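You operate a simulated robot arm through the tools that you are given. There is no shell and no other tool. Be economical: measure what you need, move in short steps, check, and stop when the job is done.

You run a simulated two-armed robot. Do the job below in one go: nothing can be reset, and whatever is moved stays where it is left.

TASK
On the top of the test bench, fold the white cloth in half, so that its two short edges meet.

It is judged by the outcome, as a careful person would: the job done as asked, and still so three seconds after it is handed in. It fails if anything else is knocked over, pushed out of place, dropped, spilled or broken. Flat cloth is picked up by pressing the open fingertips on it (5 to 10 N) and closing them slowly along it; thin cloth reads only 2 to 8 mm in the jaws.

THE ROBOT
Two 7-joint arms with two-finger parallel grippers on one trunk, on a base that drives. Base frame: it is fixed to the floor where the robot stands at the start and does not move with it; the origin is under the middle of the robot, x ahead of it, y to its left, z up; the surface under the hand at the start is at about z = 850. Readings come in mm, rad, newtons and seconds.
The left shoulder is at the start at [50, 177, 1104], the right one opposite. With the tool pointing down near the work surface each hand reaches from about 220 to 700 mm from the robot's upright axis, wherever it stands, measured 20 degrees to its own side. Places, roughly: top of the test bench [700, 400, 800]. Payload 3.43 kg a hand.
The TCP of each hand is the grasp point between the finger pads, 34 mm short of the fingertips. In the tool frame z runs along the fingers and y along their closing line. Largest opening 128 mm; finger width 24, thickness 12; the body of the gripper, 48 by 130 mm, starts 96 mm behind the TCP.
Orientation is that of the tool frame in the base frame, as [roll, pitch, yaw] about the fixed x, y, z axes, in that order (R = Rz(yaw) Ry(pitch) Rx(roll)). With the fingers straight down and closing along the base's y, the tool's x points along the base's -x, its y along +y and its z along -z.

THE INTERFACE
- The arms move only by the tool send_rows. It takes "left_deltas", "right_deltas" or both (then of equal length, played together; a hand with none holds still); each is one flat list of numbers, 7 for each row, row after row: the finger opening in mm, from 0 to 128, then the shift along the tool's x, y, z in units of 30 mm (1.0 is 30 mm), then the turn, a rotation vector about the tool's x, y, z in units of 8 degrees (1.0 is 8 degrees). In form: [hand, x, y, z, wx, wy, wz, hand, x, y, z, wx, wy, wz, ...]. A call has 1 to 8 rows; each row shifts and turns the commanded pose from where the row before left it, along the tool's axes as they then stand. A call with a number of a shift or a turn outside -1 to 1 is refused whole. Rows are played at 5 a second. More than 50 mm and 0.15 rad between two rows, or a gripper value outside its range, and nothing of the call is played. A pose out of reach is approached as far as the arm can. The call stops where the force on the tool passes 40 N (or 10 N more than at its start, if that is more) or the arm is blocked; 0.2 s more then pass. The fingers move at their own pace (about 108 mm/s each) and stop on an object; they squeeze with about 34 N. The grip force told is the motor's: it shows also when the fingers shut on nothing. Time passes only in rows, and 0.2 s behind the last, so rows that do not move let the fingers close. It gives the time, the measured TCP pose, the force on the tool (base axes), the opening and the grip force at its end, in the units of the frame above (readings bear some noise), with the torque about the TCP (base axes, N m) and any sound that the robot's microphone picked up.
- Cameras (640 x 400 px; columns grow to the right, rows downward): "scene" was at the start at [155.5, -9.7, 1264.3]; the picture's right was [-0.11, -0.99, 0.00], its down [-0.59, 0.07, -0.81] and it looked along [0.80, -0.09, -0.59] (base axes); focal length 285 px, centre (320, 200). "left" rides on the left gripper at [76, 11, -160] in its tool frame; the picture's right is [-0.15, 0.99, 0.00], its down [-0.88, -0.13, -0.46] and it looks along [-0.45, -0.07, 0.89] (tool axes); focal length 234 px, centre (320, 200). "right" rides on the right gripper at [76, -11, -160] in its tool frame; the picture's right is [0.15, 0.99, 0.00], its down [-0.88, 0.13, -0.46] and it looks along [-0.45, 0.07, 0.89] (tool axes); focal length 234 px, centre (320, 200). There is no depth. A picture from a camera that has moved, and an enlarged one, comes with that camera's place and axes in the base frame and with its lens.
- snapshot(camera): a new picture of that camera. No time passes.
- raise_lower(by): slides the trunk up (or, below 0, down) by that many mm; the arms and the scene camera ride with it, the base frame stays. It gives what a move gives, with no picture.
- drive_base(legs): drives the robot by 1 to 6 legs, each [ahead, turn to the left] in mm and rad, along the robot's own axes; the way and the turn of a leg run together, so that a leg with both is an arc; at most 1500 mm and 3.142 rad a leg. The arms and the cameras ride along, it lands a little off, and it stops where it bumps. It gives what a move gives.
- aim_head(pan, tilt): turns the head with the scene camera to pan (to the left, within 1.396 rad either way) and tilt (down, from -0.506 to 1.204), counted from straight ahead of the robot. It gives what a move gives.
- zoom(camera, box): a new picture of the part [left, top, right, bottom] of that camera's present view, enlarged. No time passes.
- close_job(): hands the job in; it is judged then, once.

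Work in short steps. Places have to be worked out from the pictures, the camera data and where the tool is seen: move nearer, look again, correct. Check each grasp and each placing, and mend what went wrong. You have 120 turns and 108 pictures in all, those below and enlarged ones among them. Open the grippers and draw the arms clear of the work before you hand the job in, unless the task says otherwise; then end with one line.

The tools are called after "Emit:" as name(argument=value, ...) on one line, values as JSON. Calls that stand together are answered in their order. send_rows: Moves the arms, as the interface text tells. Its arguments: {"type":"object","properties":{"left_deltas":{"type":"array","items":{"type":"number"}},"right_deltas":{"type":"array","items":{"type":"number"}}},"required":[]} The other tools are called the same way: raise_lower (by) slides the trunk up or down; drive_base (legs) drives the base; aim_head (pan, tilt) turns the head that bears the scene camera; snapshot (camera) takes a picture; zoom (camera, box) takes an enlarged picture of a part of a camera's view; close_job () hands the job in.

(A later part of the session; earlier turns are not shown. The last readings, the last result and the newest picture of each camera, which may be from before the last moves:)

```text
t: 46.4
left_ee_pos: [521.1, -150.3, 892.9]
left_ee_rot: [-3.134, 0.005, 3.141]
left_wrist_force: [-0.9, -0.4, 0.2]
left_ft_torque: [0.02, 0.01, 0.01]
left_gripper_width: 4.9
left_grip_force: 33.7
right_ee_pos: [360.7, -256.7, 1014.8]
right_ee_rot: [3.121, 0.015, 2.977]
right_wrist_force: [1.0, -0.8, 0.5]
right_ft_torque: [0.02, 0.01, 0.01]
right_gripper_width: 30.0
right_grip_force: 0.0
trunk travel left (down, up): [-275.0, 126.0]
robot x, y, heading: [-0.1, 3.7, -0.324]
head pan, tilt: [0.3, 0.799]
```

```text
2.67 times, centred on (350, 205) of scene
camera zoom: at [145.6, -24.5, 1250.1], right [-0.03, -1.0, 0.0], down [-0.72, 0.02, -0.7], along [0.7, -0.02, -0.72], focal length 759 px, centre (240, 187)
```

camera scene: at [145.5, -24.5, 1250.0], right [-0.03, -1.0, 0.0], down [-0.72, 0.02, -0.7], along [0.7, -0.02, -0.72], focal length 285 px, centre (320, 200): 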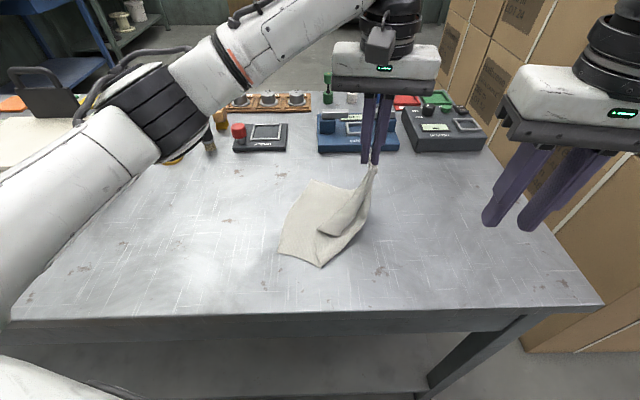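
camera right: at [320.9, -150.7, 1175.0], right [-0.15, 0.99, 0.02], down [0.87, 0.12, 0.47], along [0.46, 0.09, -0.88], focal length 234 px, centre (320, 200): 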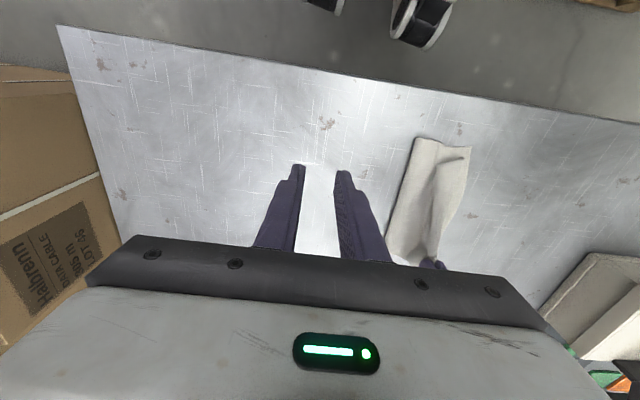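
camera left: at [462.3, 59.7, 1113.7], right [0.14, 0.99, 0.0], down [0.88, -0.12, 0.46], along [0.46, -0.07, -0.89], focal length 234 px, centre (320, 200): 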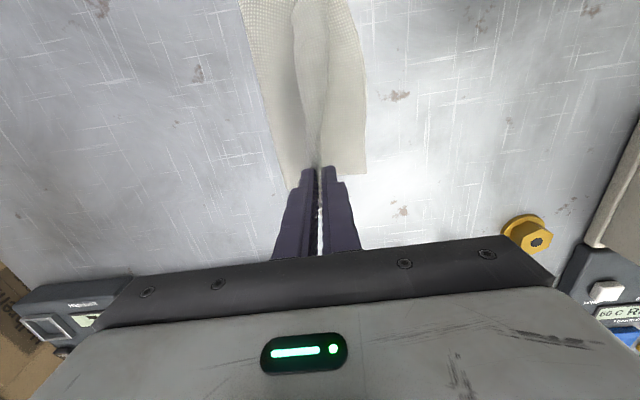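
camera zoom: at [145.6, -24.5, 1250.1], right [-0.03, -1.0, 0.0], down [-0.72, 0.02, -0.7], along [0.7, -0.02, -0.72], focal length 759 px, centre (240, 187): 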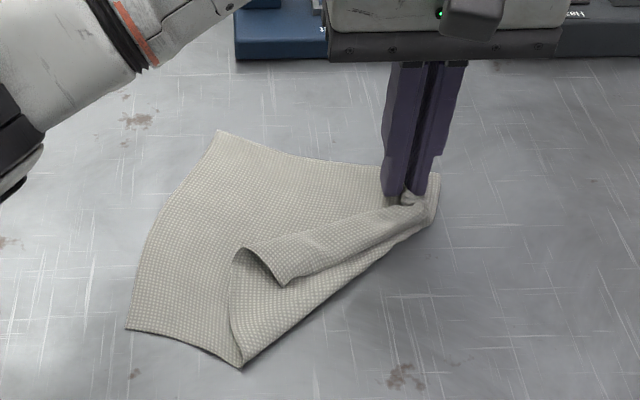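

The far corner is open, but the near corner is folded over at about (441,−62). I release the far corner, take the left hand away, and use the right hand on the near corner.

Emit:
send_rows(left_deltas=[0, 0, 0, 0.1, 0, 0, 0, 15, 0, 0, 0, 0, 0, 0, 30, 0, 0, -0.1, 0, 0, 0, 30, 0, 0, -0.8, 0, 0, 0, 30, 0, 0.7, -0.8, 0, 0, 0, 30, 0, 1, -0.8, 0, 0, 0, 30, 0, 1, -0.8, 0, 0, 0, 30, 0, 1, -0.5, 0, 0, 0], right_deltas=[40, 0, 0, 0, 0, 0, 0.6, 40, 0, 0, 0, 0, 0, 0.6, 40, 0, 0, 0, 0, 0, 0.6, 40, 0, 0, 0, 0, 0, 0.6, 40, 0, 0, 0, 0, 0, 0.6, 40, 0, 0, 0, 0, 0, 0.6, 40, 0, 0, 0, 0, 0, 0.6, 40, 0, 0, 0, 0, 0, 0.25])

Emit:
send_rows(left_deltas=[30, 0, 1, 0, 0, 0, 0, 30, 0, 1, 0, 0, 0, 0, 30, 0, 1, 0, 0, 0, 0, 30, 0, 1, 0, 0, 0, 0])

Emit:
snapshot(camera="scene")

```text
t: 48.2
left_ee_pos: [520.4, -36.1, 1006.0]
left_ee_rot: [-3.135, 0.006, 3.14]
left_wrist_force: [0.1, -0.2, 0.7]
left_ft_torque: [0.0, -0.01, 0.03]
left_gripper_width: 29.7
left_grip_force: 0.1
right_ee_pos: [359.8, -254.1, 1014.8]
right_ee_rot: [3.115, 0.001, 2.352]
right_wrist_force: [0.5, 0.2, -0.3]
right_ft_torque: [0.01, -0.02, -0.01]
right_gripper_width: 39.8
right_grip_force: 0.1
trunk travel left (down, up): [-275.0, 126.0]
robot x, y, heading: [4.3, -0.2, -0.324]
head pan, tilt: [0.3, 0.799]
```

```text
t: 49.2
left_ee_pos: [518.8, 81.4, 1004.3]
left_ee_rot: [-3.134, 0.005, 3.139]
left_wrist_force: [-0.1, -0.8, -0.1]
left_ft_torque: [0.03, 0.03, 0.03]
left_gripper_width: 30.0
left_grip_force: 0.1
right_ee_pos: [360.0, -254.5, 1015.7]
right_ee_rot: [3.113, -0.001, 2.353]
right_wrist_force: [-0.6, -1.0, 0.6]
right_ft_torque: [-0.03, 0.0, 0.03]
right_gripper_width: 39.7
right_grip_force: 0.1
trunk travel left (down, up): [-275.0, 126.0]
robot x, y, heading: [0.6, 3.2, -0.324]
head pan, tilt: [0.3, 0.799]
```

```text
37 pictures are left
camera scene: at [145.5, -24.1, 1250.1], right [-0.03, -1.0, 0.0], down [-0.72, 0.02, -0.7], along [0.7, -0.02, -0.72], focal length 285 px, centre (320, 200)
```

scene: 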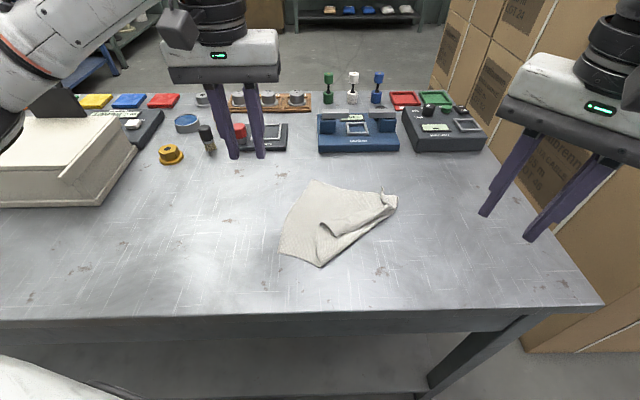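

The left hand is out of the way. I zoom in on the folded corner.

Emit:
zoom(camera="scene", box=[270, 170, 410, 275])

```text
3.81 times, centred on (340, 222) of scene
camera zoom: at [145.5, -24.1, 1250.1], right [-0.03, -1.0, 0.0], down [-0.72, 0.02, -0.7], along [0.7, -0.02, -0.72], focal length 1084 px, centre (244, 114)
```

zoom: 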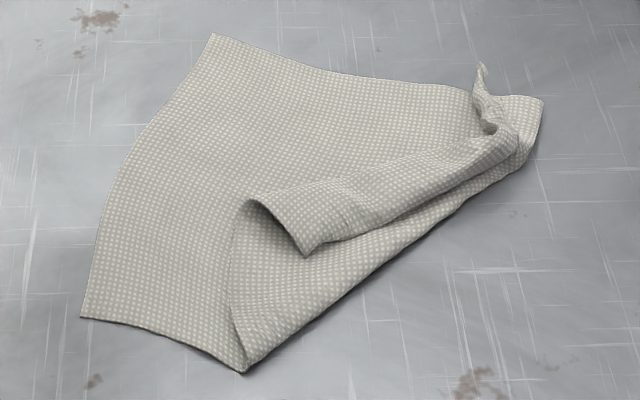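

The near corner is at about (441,−62) in a roll. I bring the right hand, yawed to straddle the roll, above it, and move the left a bit farther away.

Emit:
send_rows(right_deltas=[60, 0.29, 0.88, 0.4, 0, 0, 0, 60, 0.29, 0.88, 0.4, 0, 0, 0, 60, 0.29, 0.88, 0.4, 0, 0, 0, 60, 0.29, 0.88, 0.4, 0, 0, 0, 60, 0.29, 0.88, 0.4, 0, 0, 0, 60, 0.29, 0.88, 0.4, 0, 0, 0, 60, 0.29, 0.88, 0.4, 0, 0, 0, 60, 0.27, 0.86, 0.4, 0, 0, 0], left_deltas=[30, 0.5, 0.9, 0, 0, 0, 0, 30, 0.5, 0.9, 0, 0, 0, 0, 30, 0.5, 0.9, 0, 0, 0, 0, 30, 0, 0, 0, 0, 0, 0, 30, 0, 0, 0, 0, 0, 0, 30, 0, 0, 0, 0, 0, 0, 30, 0, 0, 0, 0, 0, 0, 30, 0, 0, 0, 0, 0, 0])

Emit:
zoom(camera="right", box=[180, 60, 460, 235])

```text
t: 51.0
left_ee_pos: [476.0, 162.2, 1002.3]
left_ee_rot: [-3.134, 0.006, -3.141]
left_wrist_force: [-1.4, 0.2, 0.2]
left_ft_torque: [0.0, -0.01, -0.01]
left_gripper_width: 30.1
left_grip_force: 0.1
right_ee_pos: [461.1, -55.9, 924.5]
right_ee_rot: [3.113, 0.002, 2.353]
right_wrist_force: [0.0, -0.4, 0.3]
right_ft_torque: [-0.01, 0.0, -0.02]
right_gripper_width: 60.0
right_grip_force: 0.1
trunk travel left (down, up): [-275.0, 126.0]
robot x, y, heading: [-1.8, 1.7, -0.326]
head pan, tilt: [0.3, 0.799]
```

```text
2.29 times, centred on (320, 148) of right
camera zoom: at [396.8, -10.9, 1084.4], right [0.6, 0.8, 0.03], down [0.7, -0.54, 0.46], along [0.38, -0.26, -0.89], focal length 535 px, centre (320, 320)
```

zoom: 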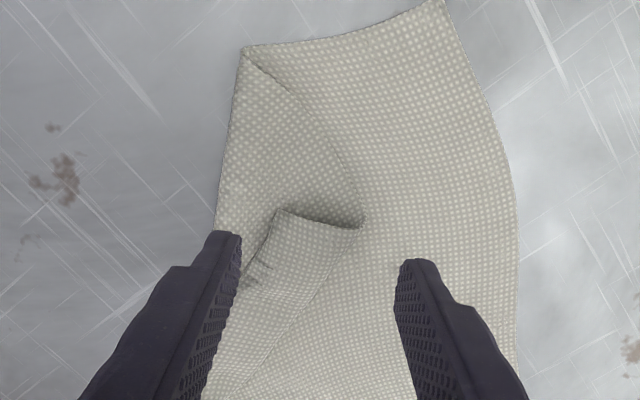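

The roll lies slightly left of the jaw centre. I shift 12 mm, lower until the tips are just above the lower layer, and close slowly.

Emit:
send_rows(right_deltas=[54, 0, -0.4, 0.3, 0, 0, 0, 54, 0, 0, 0.45, 0, 0, 0, 54, 0, 0, 0.42, 0, 0, 0])

Emit:
zoom(camera="right", box=[180, 60, 460, 235])

```text
t: 51.8
left_ee_pos: [474.5, 160.8, 1002.0]
left_ee_rot: [-3.133, 0.008, 3.138]
left_wrist_force: [-1.0, 0.8, -0.2]
left_ft_torque: [0.02, -0.05, -0.01]
left_gripper_width: 30.1
left_grip_force: 0.0
right_ee_pos: [453.4, -63.5, 888.8]
right_ee_rot: [3.115, -0.002, 2.354]
right_wrist_force: [-0.4, -0.2, 0.3]
right_ft_torque: [-0.02, 0.02, -0.01]
right_gripper_width: 53.8
right_grip_force: 0.0
trunk travel left (down, up): [-275.0, 126.0]
robot x, y, heading: [1.1, 0.6, -0.325]
head pan, tilt: [0.3, 0.799]
```

```text
2.29 times, centred on (320, 148) of right
camera zoom: at [388.7, -19.7, 1048.7], right [0.6, 0.8, 0.03], down [0.7, -0.54, 0.46], along [0.38, -0.26, -0.89], focal length 535 px, centre (320, 320)
```

zoom: 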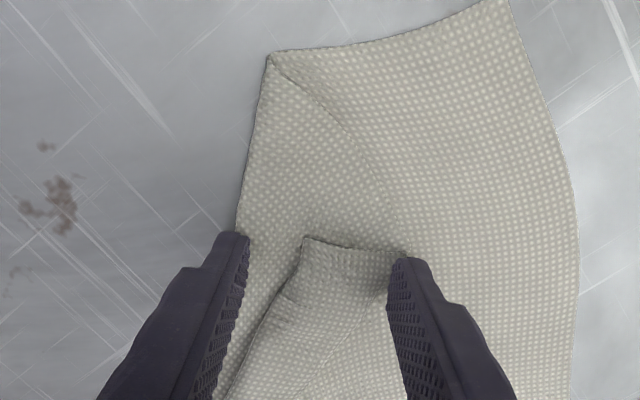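

I move 15 mm deeper onto the roll and close.

Emit:
send_rows(right_deltas=[54, -0.5, 0, 0, 0, 0, 0, 46, 0, 0, 0.05, 0, 0, 0, 38, 0, 0, 0, 0, 0, 0, 30, 0, 0, 0, 0, 0, 0, 22, 0, 0, 0, 0, 0, 0, 14, 0, 0, 0, 0, 0, 0, 6, 0, 0, 0, 0, 0, 0, 0, 0, 0, 0, 0, 0, 0])

Emit:
send_rows(right_deltas=[0, 0, 0, -0.5, 0, 0, 0, 0, 0, 0, -0.7, 0, 0, 0])

Emit:
zoom(camera="right", box=[180, 60, 460, 235])

```text
t: 53.6
left_ee_pos: [474.5, 162.2, 1002.8]
left_ee_rot: [-3.136, 0.005, -3.142]
left_wrist_force: [0.5, 0.4, -0.2]
left_ft_torque: [0.01, 0.01, 0.04]
left_gripper_width: 30.1
left_grip_force: 0.1
right_ee_pos: [463.4, -73.9, 887.9]
right_ee_rot: [3.116, 0.0, 2.356]
right_wrist_force: [0.0, 0.7, 1.7]
right_ft_torque: [0.03, -0.02, 0.0]
right_gripper_width: 6.0
right_grip_force: 34.3
trunk travel left (down, up): [-275.0, 126.0]
robot x, y, heading: [0.2, 0.9, -0.325]
head pan, tilt: [0.3, 0.799]
```

```text
t: 54.2
left_ee_pos: [475.4, 162.1, 1002.4]
left_ee_rot: [-3.135, 0.004, -3.141]
left_wrist_force: [-0.5, -0.4, 0.1]
left_ft_torque: [-0.01, -0.03, 0.06]
left_gripper_width: 30.1
left_grip_force: 0.1
right_ee_pos: [462.6, -74.1, 924.7]
right_ee_rot: [3.115, -0.001, 2.355]
right_wrist_force: [0.0, 0.0, 0.8]
right_ft_torque: [0.0, -0.01, -0.01]
right_gripper_width: 5.7
right_grip_force: 34.1
trunk travel left (down, up): [-275.0, 126.0]
robot x, y, heading: [1.5, -1.4, -0.33]
head pan, tilt: [0.3, 0.799]
```

```text
2.29 times, centred on (320, 148) of right
camera zoom: at [398.2, -29.8, 1083.6], right [0.6, 0.8, 0.03], down [0.71, -0.54, 0.46], along [0.38, -0.26, -0.89], focal length 535 px, centre (320, 320)
```

zoom: 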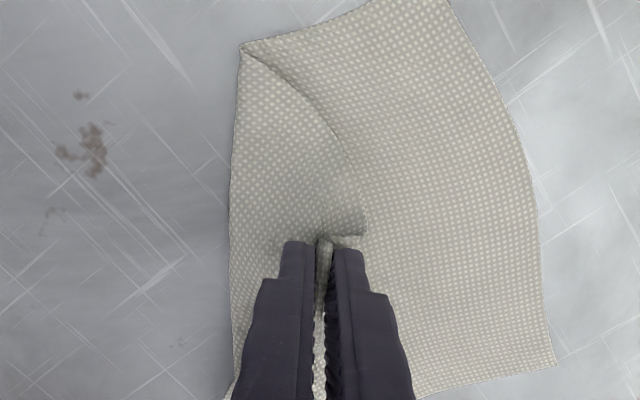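

The near corner is held. I lift and carry it over toward (365,−150) to open it out.

Emit:
send_rows(right_deltas=[0, 0, -0.2, -0.7, 0, 0, 0, 0, 0.07, -0.8, -0.5, 0, 0, 0, 0, 0.07, -0.8, 0, 0, 0, 0, 0, 0.07, -0.8, 0.2, 0, 0, 0, 0, 0.07, -0.8, 0.5, 0, 0, 0, 0, 0.07, -0.7, 0.6, 0, 0, 0, 0, 0, -0.3, 0.5, 0, 0, 0])

Emit:
snapshot(camera="scene")

```text
t: 55.8
left_ee_pos: [474.6, 161.0, 1001.8]
left_ee_rot: [-3.133, 0.006, -3.141]
left_wrist_force: [-0.3, 1.2, -0.2]
left_ft_torque: [-0.03, -0.02, 0.04]
left_gripper_width: 29.9
left_grip_force: 0.1
right_ee_pos: [363.4, -157.9, 903.3]
right_ee_rot: [3.117, 0.0, 2.355]
right_wrist_force: [0.1, -0.1, 0.9]
right_ft_torque: [0.01, 0.02, 0.0]
right_gripper_width: 5.6
right_grip_force: 34.4
trunk travel left (down, up): [-275.0, 126.0]
robot x, y, heading: [-1.5, 1.7, -0.331]
head pan, tilt: [0.3, 0.799]
```

```text
32 pictures are left
camera scene: at [145.6, -24.5, 1250.1], right [-0.03, -1.0, 0.0], down [-0.72, 0.02, -0.7], along [0.7, -0.02, -0.72], focal length 285 px, centre (320, 200)
```

scene: 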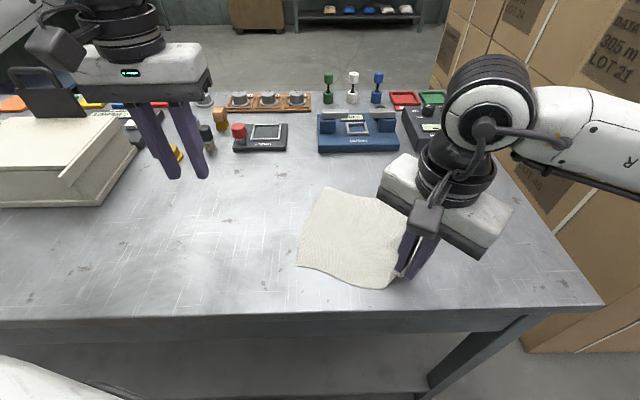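

The cloth is open again and now sits nearly square in front of the turned robot. I lay the near-right corner down, pulling it slightly outward, and release it.

Emit:
send_rows(right_deltas=[0, -0.1, -0.5, 0.2, 0, 0, 0, 0, -0.1, -0.4, 0.2, 0, 0, 0, 0, -0.1, -0.2, 0.1, 0, 0, 0, 15, 0, 0, 0, 0, 0, 0, 30, 0, 0, 0, 0, 0, 0, 30, 0, 0, -0.6, 0, 0, 0, 30, 0, -0.8, -0.9, 0, 0, -0.8, 30, 0, -1, -0.9, 0, 0, -0.8])

Emit:
snapshot(camera="scene")

```text
t: 57.6
left_ee_pos: [475.6, 160.6, 1001.2]
left_ee_rot: [-3.134, 0.007, 3.14]
left_wrist_force: [-0.8, 1.3, -0.3]
left_ft_torque: [-0.01, -0.01, 0.01]
left_gripper_width: 29.9
left_grip_force: 0.0
right_ee_pos: [305.9, -231.3, 958.0]
right_ee_rot: [3.116, 0.007, 2.578]
right_wrist_force: [-0.9, -0.3, -0.8]
right_ft_torque: [-0.03, 0.01, -0.01]
right_gripper_width: 30.2
right_grip_force: 0.1
trunk travel left (down, up): [-275.0, 126.0]
robot x, y, heading: [-0.0, 0.4, -0.325]
head pan, tilt: [0.3, 0.799]
```

```text
31 pictures are left
camera scene: at [145.2, -24.7, 1250.1], right [-0.03, -1.0, 0.0], down [-0.72, 0.02, -0.7], along [0.7, -0.02, -0.72], focal length 285 px, centre (320, 200)
```

scene: 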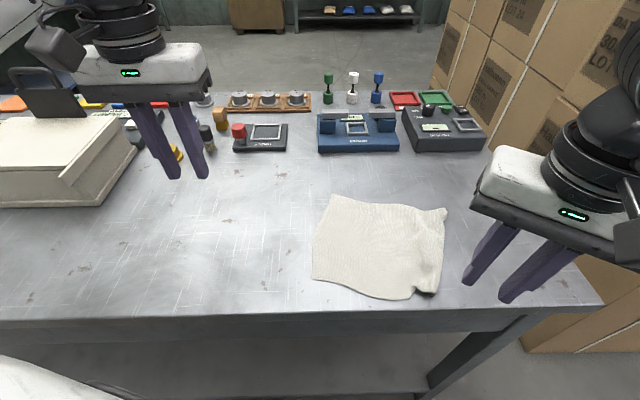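

The cloth lies open: FL(547,−58), FR(506,−274), NR(336,−202), NL(366,−19). I turn the base 0.16 rad more to the right so both hands have reach throughout.

Emit:
drive_base(legs=[[0, -0.16]])

Emit:
aim_head(pan=0.3, tilt=0.85)

Emit:
snapshot(camera="scene")

```text
t: 58.6
left_ee_pos: [494.7, 84.2, 1001.0]
left_ee_rot: [-3.134, 0.005, 2.984]
left_wrist_force: [-0.8, 0.4, 0.2]
left_ft_torque: [0.04, 0.01, 0.01]
left_gripper_width: 30.3
left_grip_force: 0.0
right_ee_pos: [267.8, -275.6, 957.8]
right_ee_rot: [3.114, 0.007, 2.421]
right_wrist_force: [1.1, 0.4, 0.5]
right_ft_torque: [0.0, -0.01, 0.01]
right_gripper_width: 30.0
right_grip_force: 0.1
trunk travel left (down, up): [-275.0, 126.0]
robot x, y, heading: [0.3, -2.0, -0.484]
head pan, tilt: [0.3, 0.799]
```

```text
t: 59.3
left_ee_pos: [494.5, 86.2, 1002.0]
left_ee_rot: [-3.134, 0.005, 2.985]
left_wrist_force: [0.7, -0.8, -0.1]
left_ft_torque: [-0.01, -0.02, -0.02]
left_gripper_width: 29.7
left_grip_force: 0.0
right_ee_pos: [267.9, -275.1, 958.4]
right_ee_rot: [3.116, 0.006, 2.419]
right_wrist_force: [-0.9, 0.5, 0.3]
right_ft_torque: [0.0, 0.03, -0.03]
right_gripper_width: 30.2
right_grip_force: 0.0
trunk travel left (down, up): [-275.0, 126.0]
robot x, y, heading: [0.2, -0.8, -0.482]
head pan, tilt: [0.3, 0.85]
```

```text
30 pictures are left
camera scene: at [137.5, -46.6, 1246.1], right [-0.18, -0.98, 0.0], down [-0.74, 0.14, -0.66], along [0.65, -0.12, -0.75], focal length 285 px, centre (320, 200)
```

scene: 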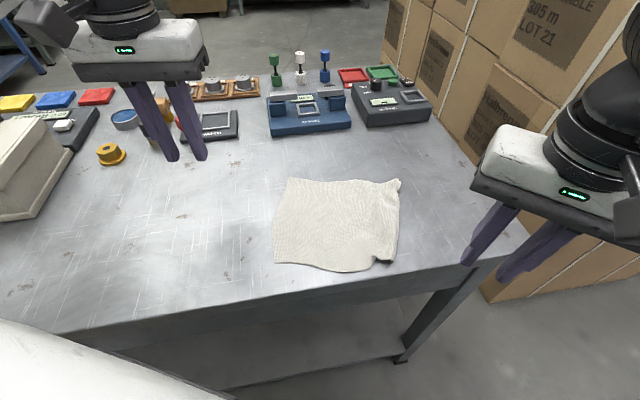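

The corners are confirmed, and the right edge runs at −0.40 rad. I bring both hands above the right-edge corners with matching yaw.

Emit:
send_rows(left_deltas=[30, 0, 0, 0, 0, 0, 0.87, 30, 0, 0, 0, 0, 0, 0.87, 30, -0.4, -0.9, 0, 0, 0, 0, 30, -0.4, -0.9, 0, 0, 0, 0, 30, -0.4, -0.9, 0, 0, 0, 0, 30, -0.4, -0.9, 0, 0, 0, 0, 30, -0.4, -0.9, 0, 0, 0, 0, 30, -0.4, -0.9, 0, 0, 0, 0], right_deltas=[30, 0, 0, 0, 0, 0, -0.77, 30, 0, 0, 0, 0, 0, -0.77, 30, 0, 0, 0, 0, 0, -0.77, 30, -0.4, 0.885, 0.3, 0, 0, 0, 30, -0.4, 0.885, 0.4, 0, 0, 0, 30, -0.4, 0.885, 0.4, 0, 0, 0, 30, -0.4, 0.885, 0.4, 0, 0, 0, 30, 0, 0, 0.2, 0, 0, 0])

Emit:
send_rows(left_deltas=[30, -0.4, -0.9, 0, 0, 0, 0, 30, -0.4, -0.9, 0, 0, 0, 0, 30, -0.4, -0.9, 0.3, 0, 0, 0, 30, -0.4, -0.9, 0.6, 0, 0, 0, 30, -0.4, -0.9, 0.6, 0, 0, 0, 30, 0, -0.6, 0.7, 0, 0, 0, 30, 0, 0, 0.7, 0, 0, 0])

Emit:
zoom(camera="left", box=[200, 60, 440, 210])

Emit:
zoom(camera="right", box=[200, 80, 440, 230])

```text
t: 61.1
left_ee_pos: [500.0, -92.9, 1001.9]
left_ee_rot: [-3.137, 0.006, 2.74]
left_wrist_force: [0.7, -0.2, -0.2]
left_ft_torque: [0.01, 0.0, -0.04]
left_gripper_width: 30.0
left_grip_force: 0.0
right_ee_pos: [352.8, -195.4, 909.9]
right_ee_rot: [3.118, 0.016, 2.742]
right_wrist_force: [-0.2, 0.1, -1.4]
right_ft_torque: [-0.02, -0.02, -0.02]
right_gripper_width: 29.9
right_grip_force: 0.1
trunk travel left (down, up): [-275.0, 126.0]
robot x, y, heading: [1.8, -3.9, -0.482]
head pan, tilt: [0.3, 0.85]
```

```text
t: 62.7
left_ee_pos: [495.6, -256.3, 916.5]
left_ee_rot: [-3.137, 0.006, 2.742]
left_wrist_force: [0.2, -0.5, 0.3]
left_ft_torque: [-0.02, 0.01, -0.02]
left_gripper_width: 30.0
left_grip_force: 0.1
right_ee_pos: [352.3, -195.3, 910.5]
right_ee_rot: [3.119, 0.013, 2.742]
right_wrist_force: [-0.5, -0.9, -0.3]
right_ft_torque: [-0.01, 0.0, 0.02]
right_gripper_width: 29.7
right_grip_force: 0.0
trunk travel left (down, up): [-275.0, 126.0]
robot x, y, heading: [1.8, 1.4, -0.487]
head pan, tilt: [0.3, 0.85]
```

```text
2.67 times, centred on (320, 135) of left
camera zoom: at [431.0, -215.4, 1077.0], right [0.52, 0.85, 0.0], down [0.76, -0.46, 0.46], along [0.39, -0.24, -0.89], focal length 624 px, centre (320, 373)
```

zoom: 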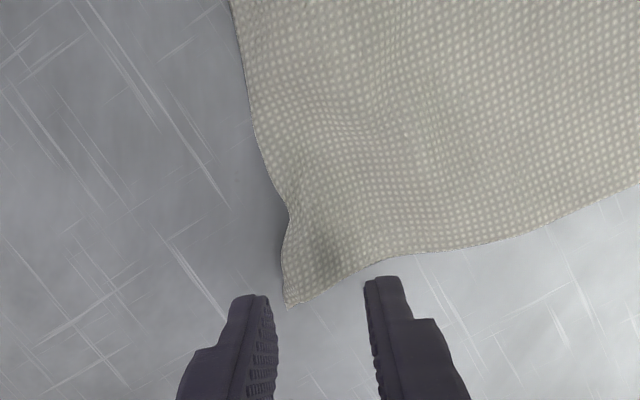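

```text
2.67 times, centred on (320, 155) of right
camera zoom: at [274.9, -177.9, 1068.7], right [0.25, 0.97, 0.02], down [0.85, -0.23, 0.47], along [0.46, -0.1, -0.88], focal length 624 px, centre (320, 320)
```

zoom: 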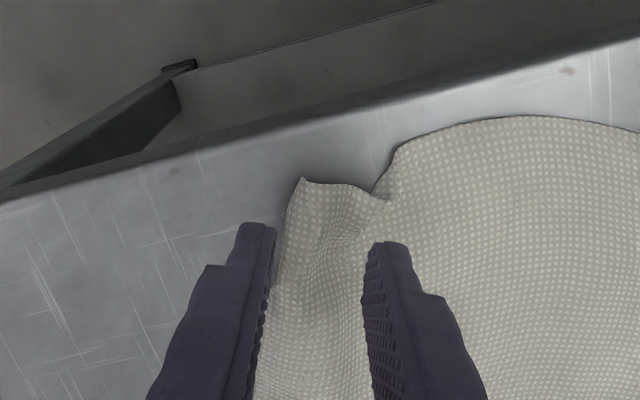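

I shift the left hand 14 mm and the right 12 mm nearer along the edge, keeping the wrists apart, and lower both to contact.

Emit:
send_rows(left_deltas=[30, 0.47, 0, 0.3, 0, 0, 0, 30, 0, 0, 0.45, 0, 0, 0, 30, 0, 0, 0.27, 0, 0, 0, 30, 0, 0, 0, 0, 0, 0], right_deltas=[30, 0.4, 0, 0.3, 0, 0, 0, 30, 0, 0, 0.35, 0, 0, 0, 30, 0, 0, 0.2, 0, 0, 0, 30, 0, 0, 0, 0, 0, 0])

Emit:
zoom(camera="left", box=[200, 60, 440, 210])

Emit:
zoom(camera="right", box=[200, 80, 440, 230])

```text
t: 63.7
left_ee_pos: [481.4, -250.5, 887.1]
left_ee_rot: [-3.136, 0.007, 2.74]
left_wrist_force: [0.7, -0.1, 0.1]
left_ft_torque: [0.0, 0.04, 0.03]
left_gripper_width: 30.1
left_grip_force: 0.0
right_ee_pos: [345.8, -189.7, 885.9]
right_ee_rot: [3.118, 0.018, 2.742]
right_wrist_force: [0.5, -0.9, 12.5]
right_ft_torque: [0.18, -0.04, 0.01]
right_gripper_width: 29.7
right_grip_force: 0.0
trunk travel left (down, up): [-275.0, 126.0]
robot x, y, heading: [-0.3, 1.2, -0.481]
head pan, tilt: [0.3, 0.85]
```

```text
2.67 times, centred on (320, 135) of left
camera zoom: at [416.9, -209.4, 1046.9], right [0.52, 0.85, 0.0], down [0.76, -0.46, 0.46], along [0.39, -0.24, -0.89], focal length 624 px, centre (320, 373)
```

zoom: 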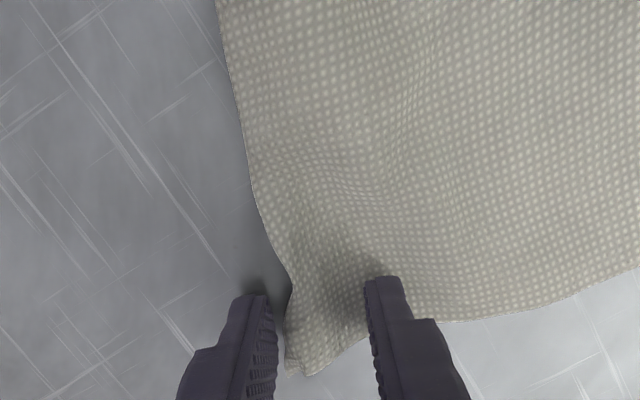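

```text
2.67 times, centred on (320, 155) of right
camera zoom: at [266.8, -172.7, 1043.9], right [0.25, 0.97, 0.02], down [0.85, -0.23, 0.47], along [0.46, -0.1, -0.88], focal length 624 px, centre (320, 320)
```

zoom: 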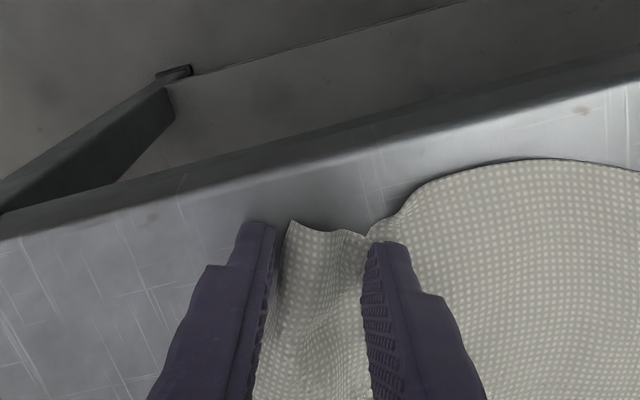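

Both are well placed; I add a little press on the left, ease the right slightly, and close slowly.

Emit:
send_rows(left_deltas=[30, 0, 0, 0.07, 0, 0, 0, 26, 0, 0, 0.03, 0, 0, 0, 21, 0, 0, 0, 0, 0, 0, 17, 0, 0, 0, 0, 0, 0, 12, 0, 0, 0, 0, 0, 0, 8, 0, 0, 0, 0, 0, 0, 4, 0, 0, 0, 0, 0, 0, 0, 0, 0, 0, 0, 0, 0], right_deltas=[30, 0, 0, -0.02, 0, 0, 0, 26, 0, 0, 0, 0, 0, 0, 21, 0, 0, 0, 0, 0, 0, 17, 0, 0, 0, 0, 0, 0, 12, 0, 0, 0, 0, 0, 0, 8, 0, 0, 0, 0, 0, 0, 4, 0, 0, 0, 0, 0, 0, 0, 0, 0, 0, 0, 0, 0])

Emit:
send_rows(left_deltas=[0, 0, 0.1, -0.35, 0, 0, 0, 0, 0, 0.1, -0.35, 0, 0, 0, 0, 0, 0.1, -0.35, 0, 0, 0], right_deltas=[0, 0, 0.1, -0.35, 0, 0, 0, 0, 0, 0.1, -0.35, 0, 0, 0, 0, 0, 0.1, -0.35, 0, 0, 0])

Emit:
zoom(camera="left", box=[200, 60, 440, 210])

Emit:
zoom(camera="right", box=[200, 80, 440, 230])

```text
t: 65.5
left_ee_pos: [481.6, -250.1, 885.2]
left_ee_rot: [-3.136, 0.01, 2.739]
left_wrist_force: [0.5, 3.0, 15.1]
left_ft_torque: [0.17, -0.12, -0.02]
left_gripper_width: 2.9
left_grip_force: 33.9
right_ee_pos: [343.3, -189.5, 886.0]
right_ee_rot: [3.119, 0.016, 2.742]
right_wrist_force: [0.8, 1.3, 8.6]
right_ft_torque: [0.08, -0.02, -0.03]
right_gripper_width: 6.2
right_grip_force: 34.2
trunk travel left (down, up): [-275.0, 126.0]
robot x, y, heading: [2.5, 1.3, -0.486]
head pan, tilt: [0.3, 0.85]
```

```text
t: 66.3
left_ee_pos: [484.0, -243.2, 916.0]
left_ee_rot: [-3.136, 0.008, 2.74]
left_wrist_force: [-0.4, 0.3, 0.3]
left_ft_torque: [0.0, 0.0, -0.02]
left_gripper_width: 2.8
left_grip_force: 34.1
right_ee_pos: [345.4, -181.9, 918.3]
right_ee_rot: [3.118, 0.015, 2.742]
right_wrist_force: [-0.5, -0.5, 0.7]
right_ft_torque: [-0.04, 0.0, 0.01]
right_gripper_width: 5.7
right_grip_force: 33.8
trunk travel left (down, up): [-275.0, 126.0]
robot x, y, heading: [-1.8, -1.2, -0.486]
head pan, tilt: [0.3, 0.85]
```

```text
2.67 times, centred on (320, 135) of left
camera zoom: at [420.3, -202.1, 1075.9], right [0.52, 0.85, 0.0], down [0.76, -0.46, 0.46], along [0.39, -0.24, -0.89], focal length 624 px, centre (320, 373)
```

zoom: 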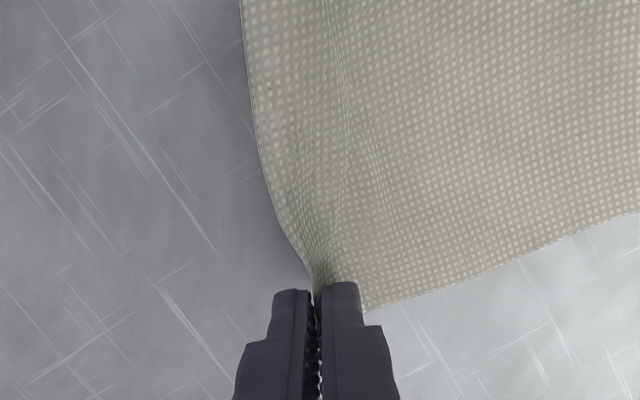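

```text
2.67 times, centred on (320, 155) of right
camera zoom: at [268.0, -163.2, 1076.6], right [0.25, 0.97, 0.02], down [0.85, -0.23, 0.47], along [0.46, -0.1, -0.88], focal length 624 px, centre (320, 320)
```

zoom: 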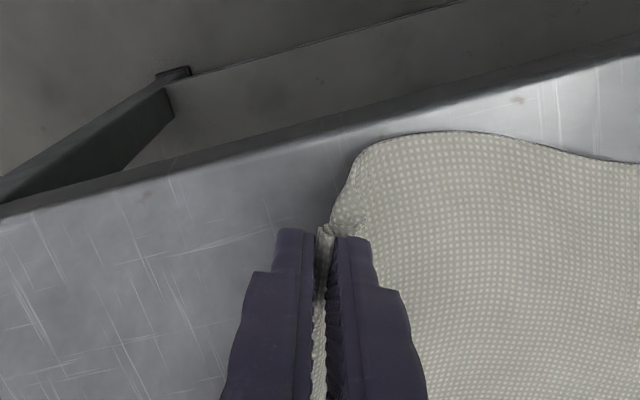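

Both corners hold (2.8 and 5.7 mm). I carry them over in a low arc, first half, turning the wrists gradually to the direction of the left edge.

Emit:
send_rows(left_deltas=[0, 0.074, 0.634, -0.4, 0, 0, -0.11, 0, 0.074, 0.634, -0.4, 0, 0, -0.11, 0, 0.074, 0.634, -0.35, 0, 0, -0.11, 0, 0.074, 0.634, -0.25, 0, 0, -0.11, 0, 0.074, 0.634, -0.1, 0, 0, -0.11], right_deltas=[0, 0.084, 0.546, -0.4, 0, 0, -0.11, 0, 0.084, 0.546, -0.4, 0, 0, -0.11, 0, 0.084, 0.546, -0.35, 0, 0, -0.11, 0, 0.084, 0.546, -0.25, 0, 0, -0.11, 0, 0.084, 0.546, -0.1, 0, 0, -0.11])

Emit:
snapshot(camera="scene")

Emit:
snapshot(camera="right")

```text
t: 67.5
left_ee_pos: [509.8, -150.0, 960.2]
left_ee_rot: [-3.134, 0.007, 2.817]
left_wrist_force: [0.5, -0.6, 0.0]
left_ft_torque: [0.01, 0.07, 0.0]
left_gripper_width: 2.9
left_grip_force: 33.7
right_ee_pos: [364.1, -101.8, 965.1]
right_ee_rot: [3.119, 0.015, 2.82]
right_wrist_force: [-0.7, 0.4, 0.1]
right_ft_torque: [0.02, 0.04, 0.01]
right_gripper_width: 5.7
right_grip_force: 34.2
trunk travel left (down, up): [-275.0, 126.0]
robot x, y, heading: [0.5, -1.9, -0.484]
head pan, tilt: [0.3, 0.85]
```

```text
23 pictures are left
camera scene: at [137.5, -46.2, 1246.0], right [-0.18, -0.98, 0.0], down [-0.74, 0.14, -0.66], along [0.65, -0.12, -0.75], focal length 285 px, centre (320, 200)
```

scene: 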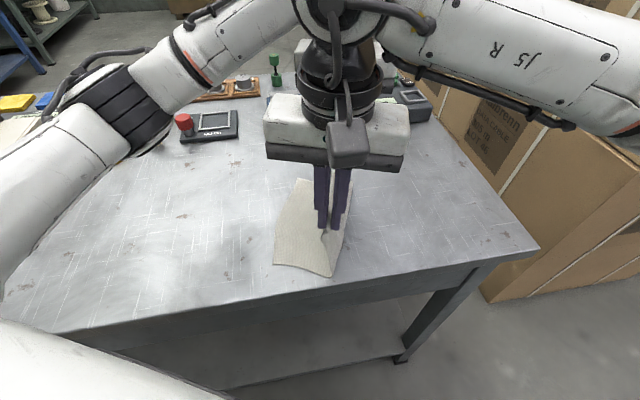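

```text
22 pictures are left
camera right: at [285.0, -89.7, 1122.4], right [0.17, 0.98, 0.02], down [0.87, -0.16, 0.47], along [0.47, -0.07, -0.88], focal length 234 px, centre (320, 200)
```

right: 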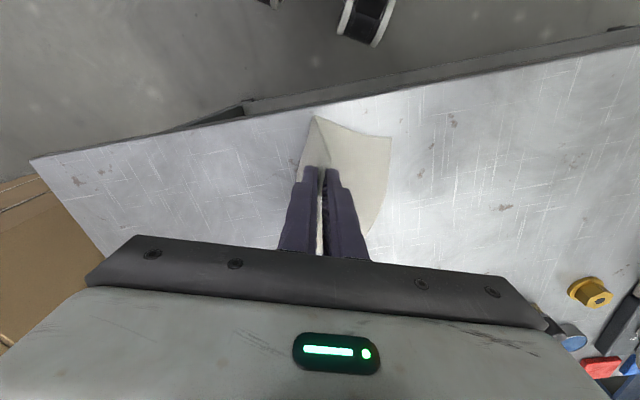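

The left edge stayed put: NL≈(364,−16), FL≈(545,−72). I carry both corners down onto it, ending just above the table.

Emit:
send_rows(left_deltas=[0, 0.05, 0.7, 0.05, 0, 0, -0.11, 0, 0.05, 0.7, 0.3, 0, 0, -0.11, 0, 0.05, 0.6, 0.55, 0, 0, -0.11, 0, 0.05, 0.5, 0.65, 0, 0, -0.11, 0, 0, 0.36, 0.6, 0, 0, -0.11], right_deltas=[0, 0.06, 0.7, 0.1, 0, 0, -0.11, 0, 0.06, 0.65, 0.35, 0, 0, -0.11, 0, 0.06, 0.6, 0.6, 0, 0, -0.11, 0, 0.06, 0.5, 0.65, 0, 0, -0.11, 0, 0.03, 0.31, 0.6, 0, 0, -0.11])

Emit:
zoom(camera="left", box=[200, 60, 440, 210])

Emit:
zoom(camera="right", box=[200, 80, 440, 230])

```text
t: 68.7
left_ee_pos: [528.4, -68.6, 894.5]
left_ee_rot: [-3.135, 0.005, 2.894]
left_wrist_force: [-0.6, -0.1, 0.0]
left_ft_torque: [0.0, 0.05, -0.03]
left_gripper_width: 3.0
left_grip_force: 33.6
right_ee_pos: [381.0, -17.9, 894.5]
right_ee_rot: [3.121, 0.017, 2.897]
right_wrist_force: [0.4, -0.7, -0.6]
right_ft_torque: [0.02, -0.03, -0.02]
right_gripper_width: 5.6
right_grip_force: 33.9
trunk travel left (down, up): [-275.0, 126.0]
robot x, y, heading: [3.6, -2.4, -0.484]
head pan, tilt: [0.3, 0.85]
```

```text
2.67 times, centred on (320, 135) of left
camera zoom: at [458.7, -36.6, 1054.1], right [0.38, 0.92, -0.01], down [0.82, -0.34, 0.46], along [0.42, -0.18, -0.89], focal length 624 px, centre (320, 373)
```

zoom: 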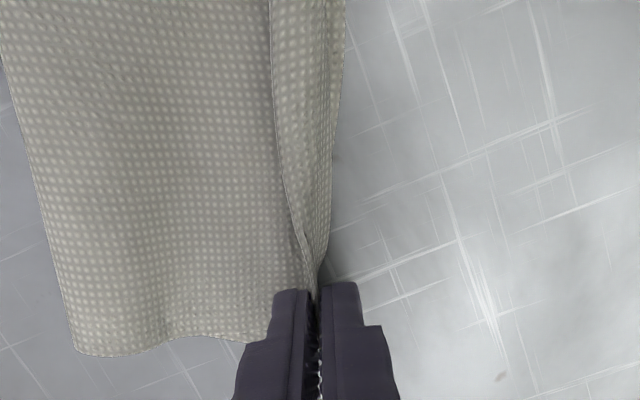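

```text
2.67 times, centred on (320, 155) of right
camera zoom: at [301.7, -11.8, 1053.1], right [0.1, 0.99, 0.02], down [0.88, -0.09, 0.47], along [0.47, -0.03, -0.88], focal length 624 px, centre (320, 320)
```

zoom: 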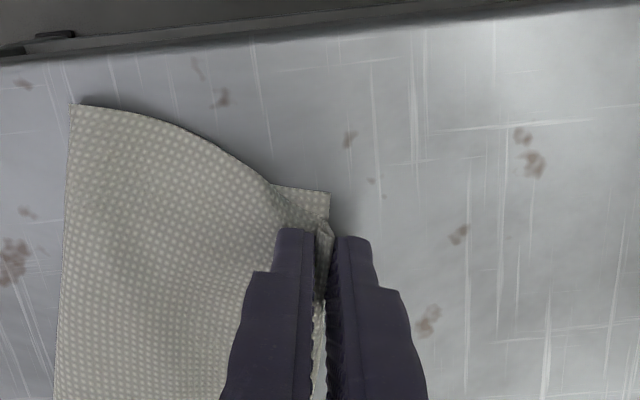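

Both corners sit on the left edge, with the near one about 8 mm short along the edge. I nudge the right hand, lower both, and open gently.

Emit:
send_rows(left_deltas=[0, 0, 0.05, 0.13, 0, 0, 0, 0, 0, 0, 0.13, 0, 0, 0, 6, 0, 0, 0, 0, 0, 0, 12, 0, 0, 0, 0, 0, 0, 20, 0, 0, 0, 0, 0, 0, 26, 0, 0, -0.1, 0, 0, 0, 26, 0, 0, -0.4, 0, 0, 0, 26, 0, 0, -0.9, 0, 0, 0], right_deltas=[0, 0.22, 0, 0.13, 0, 0, 0, 0, 0, 0, 0.13, 0, 0, 0, 6, 0, 0, 0, 0, 0, 0, 12, 0, 0, 0, 0, 0, 0, 20, 0, 0, 0, 0, 0, 0, 26, 0, 0, -0.1, 0, 0, 0, 26, 0, 0, -0.4, 0, 0, 0, 26, 0, 0, -0.9, 0, 0, 0])

Emit:
send_rows(left_deltas=[26, 0, 0, -0.9, 0, 0, 0, 26, 0, 0.5, -0.9, 0, 0, 0, 26, 0, 1, -0.5, 0, 0, 0, 26, 0, 1, 0, 0, 0, 0, 26, 0, 1, 0, 0, 0, 0], right_deltas=[26, 0, 0, -0.9, 0, 0, 0, 26, 0, -0.5, -0.9, 0, 0, 0, 26, 0, -1, 0, 0, 0, 0, 26, 0, -1, 0, 0, 0, 0, 26, 0, -1, 0, 0, 0, 0])

Emit:
zoom(camera="scene", box=[240, 150, 400, 290])

Emit:
zoom(camera="left", box=[80, 0, 380, 190])

```text
t: 70.5
left_ee_pos: [528.5, -65.8, 928.7]
left_ee_rot: [-3.136, 0.006, 2.894]
left_wrist_force: [0.6, -0.1, -0.2]
left_ft_torque: [-0.01, 0.01, -0.01]
left_gripper_width: 25.8
left_grip_force: 0.0
right_ee_pos: [375.0, -17.9, 930.6]
right_ee_rot: [3.12, 0.016, 2.896]
right_wrist_force: [0.7, -0.2, -0.5]
right_ft_torque: [0.0, 0.02, 0.0]
right_gripper_width: 26.0
right_grip_force: 0.1
trunk travel left (down, up): [-275.0, 126.0]
robot x, y, heading: [0.6, 0.3, -0.482]
head pan, tilt: [0.3, 0.85]
```

```text
t: 71.7
left_ee_pos: [553.7, 36.4, 997.0]
left_ee_rot: [-3.135, 0.007, 2.894]
left_wrist_force: [0.4, 0.5, -0.7]
left_ft_torque: [0.02, 0.01, 0.02]
left_gripper_width: 26.1
left_grip_force: 0.0
right_ee_pos: [345.6, -119.1, 982.3]
right_ee_rot: [3.121, 0.018, 2.894]
right_wrist_force: [-0.4, -0.1, 0.3]
right_ft_torque: [0.02, 0.0, -0.01]
right_gripper_width: 26.1
right_grip_force: 0.1
trunk travel left (down, up): [-275.0, 126.0]
robot x, y, heading: [4.6, -2.6, -0.486]
head pan, tilt: [0.3, 0.85]
```

```text
2.86 times, centred on (320, 220) of scene
camera zoom: at [137.3, -46.7, 1246.1], right [-0.18, -0.98, 0.0], down [-0.74, 0.14, -0.66], along [0.65, -0.12, -0.75], focal length 813 px, centre (320, 143)
```

zoom: 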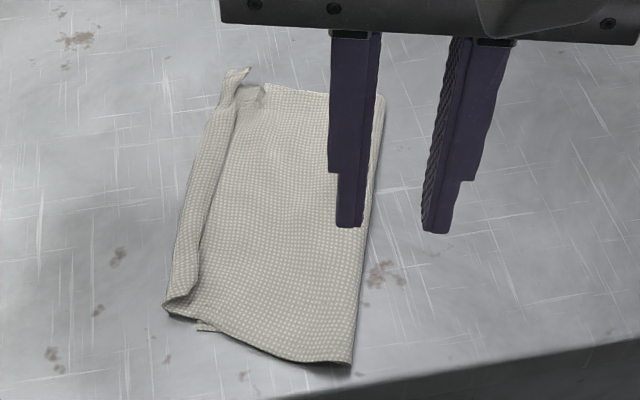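

```text
2.11 times, centred on (230, 95) of left
camera zoom: at [485.1, 68.1, 1156.8], right [0.39, 0.92, -0.01], down [0.82, -0.34, 0.46], along [0.42, -0.18, -0.89], focal length 493 px, centre (510, 421)
```

zoom: 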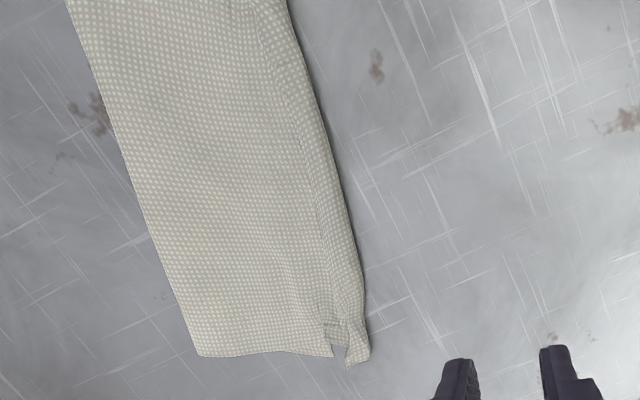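

The fold is square, but the crease is about 18 mm too far left, so the top overshoots the base edge by about 20 mm. I'll regrip the overhanging top edge with both hands and re-lay it with a proper crease; hands go above it first.

Emit:
send_rows(left_deltas=[14, -0.09, -0.82, 0, 0, 0, 0.43, 14, -0.09, -0.82, 0, 0, 0, 0, 14, -0.09, -0.82, 0, 0, 0, 0, 14, -0.08, -0.82, 0, 0, 0, 0, 14, 0, 0, 0.8, 0, 0, 0, 14, 0, 0, 0.8, 0, 0, 0, 14, 0, 0, 0.8, 0, 0, 0, 14, 0, 0, 0.7, 0, 0, 0], right_deltas=[14, -0.08, 0.94, 0, 0, 0, 0.43, 14, -0.08, 0.94, 0, 0, 0, 0, 14, -0.08, 0.94, 0, 0, 0, 0, 14, -0.07, 0.94, 0, 0, 0, 0, 14, 0, 0, 0.65, 0, 0, 0, 14, 0, 0, 0.65, 0, 0, 0, 14, 0, 0, 0.65, 0, 0, 0, 14, 0, 0, 0.65, 0, 0, 0])

Emit:
zoom(camera="left", box=[200, 60, 440, 210])

Emit:
zoom(camera="right", box=[200, 80, 440, 230])

```text
t: 73.5
left_ee_pos: [534.7, -61.6, 902.7]
left_ee_rot: [-3.136, 0.007, 2.833]
left_wrist_force: [0.3, -0.1, -0.5]
left_ft_torque: [-0.01, -0.02, -0.01]
left_gripper_width: 14.0
left_grip_force: 0.0
right_ee_pos: [387.9, -14.8, 907.2]
right_ee_rot: [3.122, 0.015, 2.837]
right_wrist_force: [0.6, 0.5, 0.3]
right_ft_torque: [-0.01, 0.0, 0.0]
right_gripper_width: 13.9
right_grip_force: 0.1
trunk travel left (down, up): [-275.0, 126.0]
robot x, y, heading: [-1.3, -0.4, -0.485]
head pan, tilt: [0.3, 0.85]
```

```text
2.67 times, centred on (320, 135) of left
camera zoom: at [467.0, -26.4, 1062.9], right [0.44, 0.9, -0.01], down [0.8, -0.39, 0.46], along [0.41, -0.21, -0.89], focal length 624 px, centre (320, 373)
```

zoom: 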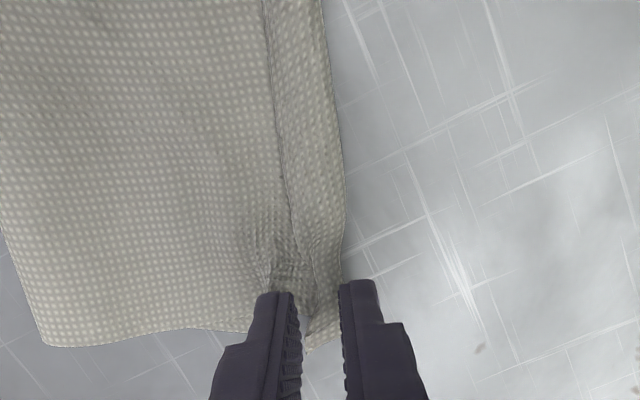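

```text
2.67 times, centred on (320, 155) of right
camera zoom: at [310.4, -4.8, 1065.0], right [0.16, 0.99, 0.02], down [0.87, -0.15, 0.47], along [0.47, -0.06, -0.88], focal length 624 px, centre (320, 320)
```

zoom: 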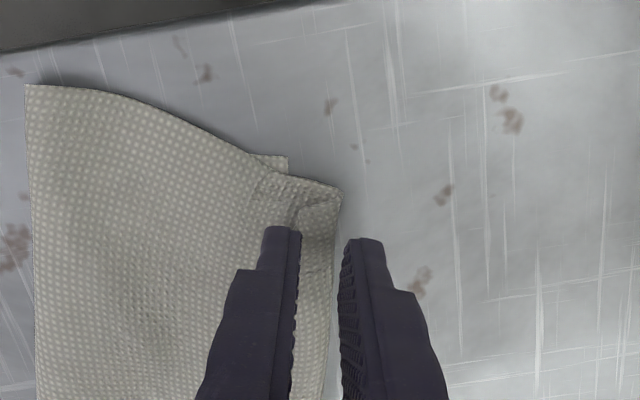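

Both jaws straddle the overhanging hem. I lower, press lightly, and close.

Emit:
send_rows(left_deltas=[16, 0, 0.03, 0.3, 0, 0, 0, 16, 0, 0, 0.24, 0, 0, 0, 16, 0, 0, 0.03, 0, 0, 0, 12, 0, 0, 0, 0, 0, 0, 8, 0, 0, 0, 0, 0, 0, 4, 0, 0, 0, 0, 0, 0, 0, 0, 0, 0, 0, 0, 0, 0, 0, 0, 0, 0, 0, 0], right_deltas=[16, 0, 0, 0.4, 0, 0, 0, 16, 0, 0, 0.28, 0, 0, 0, 16, 0, 0, 0.03, 0, 0, 0, 12, 0, 0, 0, 0, 0, 0, 8, 0, 0, 0, 0, 0, 0, 4, 0, 0, 0, 0, 0, 0, 0, 0, 0, 0, 0, 0, 0, 0, 0, 0, 0, 0, 0, 0])

```text
t: 75.3
left_ee_pos: [534.9, -62.2, 886.1]
left_ee_rot: [-3.136, 0.006, 2.833]
left_wrist_force: [0.3, -0.1, 1.9]
left_ft_torque: [-0.02, 0.01, -0.02]
left_gripper_width: 2.3
left_grip_force: 33.6
right_ee_pos: [391.5, -15.3, 888.2]
right_ee_rot: [3.12, 0.018, 2.836]
right_wrist_force: [0.4, 0.2, 5.1]
right_ft_torque: [0.01, -0.12, -0.01]
right_gripper_width: 2.1
right_grip_force: 33.6
trunk travel left (down, up): [-275.0, 126.0]
robot x, y, heading: [-2.0, -1.3, -0.486]
head pan, tilt: [0.3, 0.85]
```

Closed on thin cloth (about 2.2 mm each). I lift both and carry back to above the intended crease line, with the tips about 95 mm high.

Emit:
send_rows(left_deltas=[0, 0.05, -0.6, -0.7, 0, 0, 0, 0, 0.05, -0.7, -0.6, 0, 0, 0, 0, 0.05, -0.7, -0.6, 0, 0, 0, 0, 0.05, -0.7, -0.5, 0, 0, 0, 0, 0.05, -0.7, -0.4, 0, 0, 0, 0, 0.05, -0.7, -0.3, 0, 0, 0], right_deltas=[0, 0.05, -0.6, -0.7, 0, 0, 0, 0, 0.05, -0.7, -0.6, 0, 0, 0, 0, 0.05, -0.7, -0.6, 0, 0, 0, 0, 0.05, -0.7, -0.5, 0, 0, 0, 0, 0.05, -0.7, -0.4, 0, 0, 0, 0, 0.05, -0.7, -0.3, 0, 0, 0])

Emit:
snapshot(camera="scene")

Emit:
zoom(camera="left", box=[200, 0, 500, 190])

```text
t: 76.7
left_ee_pos: [488.9, -174.5, 979.6]
left_ee_rot: [-3.137, 0.005, 2.836]
left_wrist_force: [0.3, 0.2, 0.0]
left_ft_torque: [0.01, -0.04, 0.04]
left_gripper_width: 2.3
left_grip_force: 33.9
right_ee_pos: [344.4, -129.4, 975.8]
right_ee_rot: [3.121, 0.017, 2.838]
right_wrist_force: [0.6, -0.4, 0.4]
right_ft_torque: [0.03, -0.01, -0.01]
right_gripper_width: 2.0
right_grip_force: 33.3
trunk travel left (down, up): [-275.0, 126.0]
robot x, y, heading: [3.2, -1.3, -0.483]
head pan, tilt: [0.3, 0.85]
```

```text
15 pictures are left
camera scene: at [137.2, -47.1, 1246.0], right [-0.18, -0.98, 0.0], down [-0.74, 0.14, -0.66], along [0.65, -0.12, -0.75], focal length 285 px, centre (320, 200)
```

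scene: 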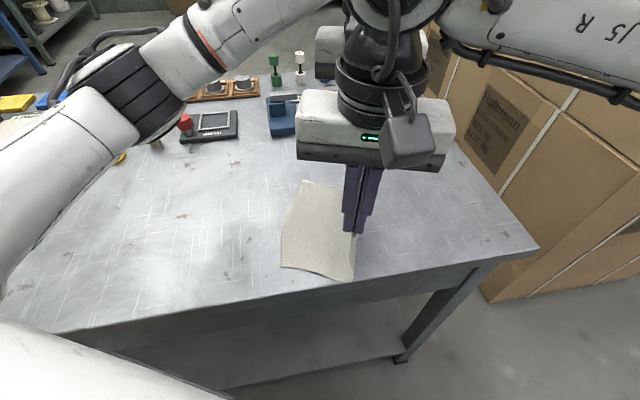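

```text
2.11 times, centred on (350, 95) of left
camera zoom: at [421.3, -138.5, 1141.2], right [0.44, 0.9, 0.0], down [0.8, -0.39, 0.46], along [0.41, -0.21, -0.89], focal length 493 px, centre (257, 421)
```

zoom: 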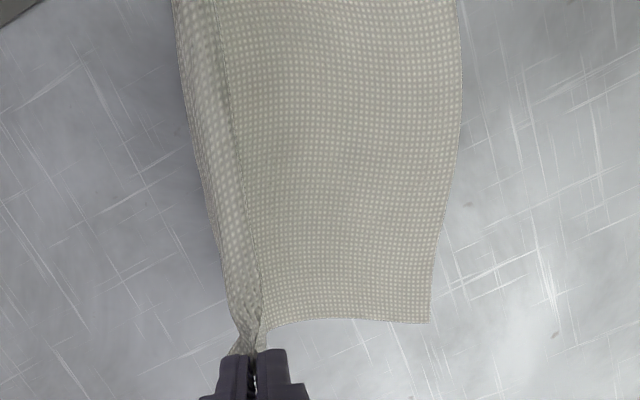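

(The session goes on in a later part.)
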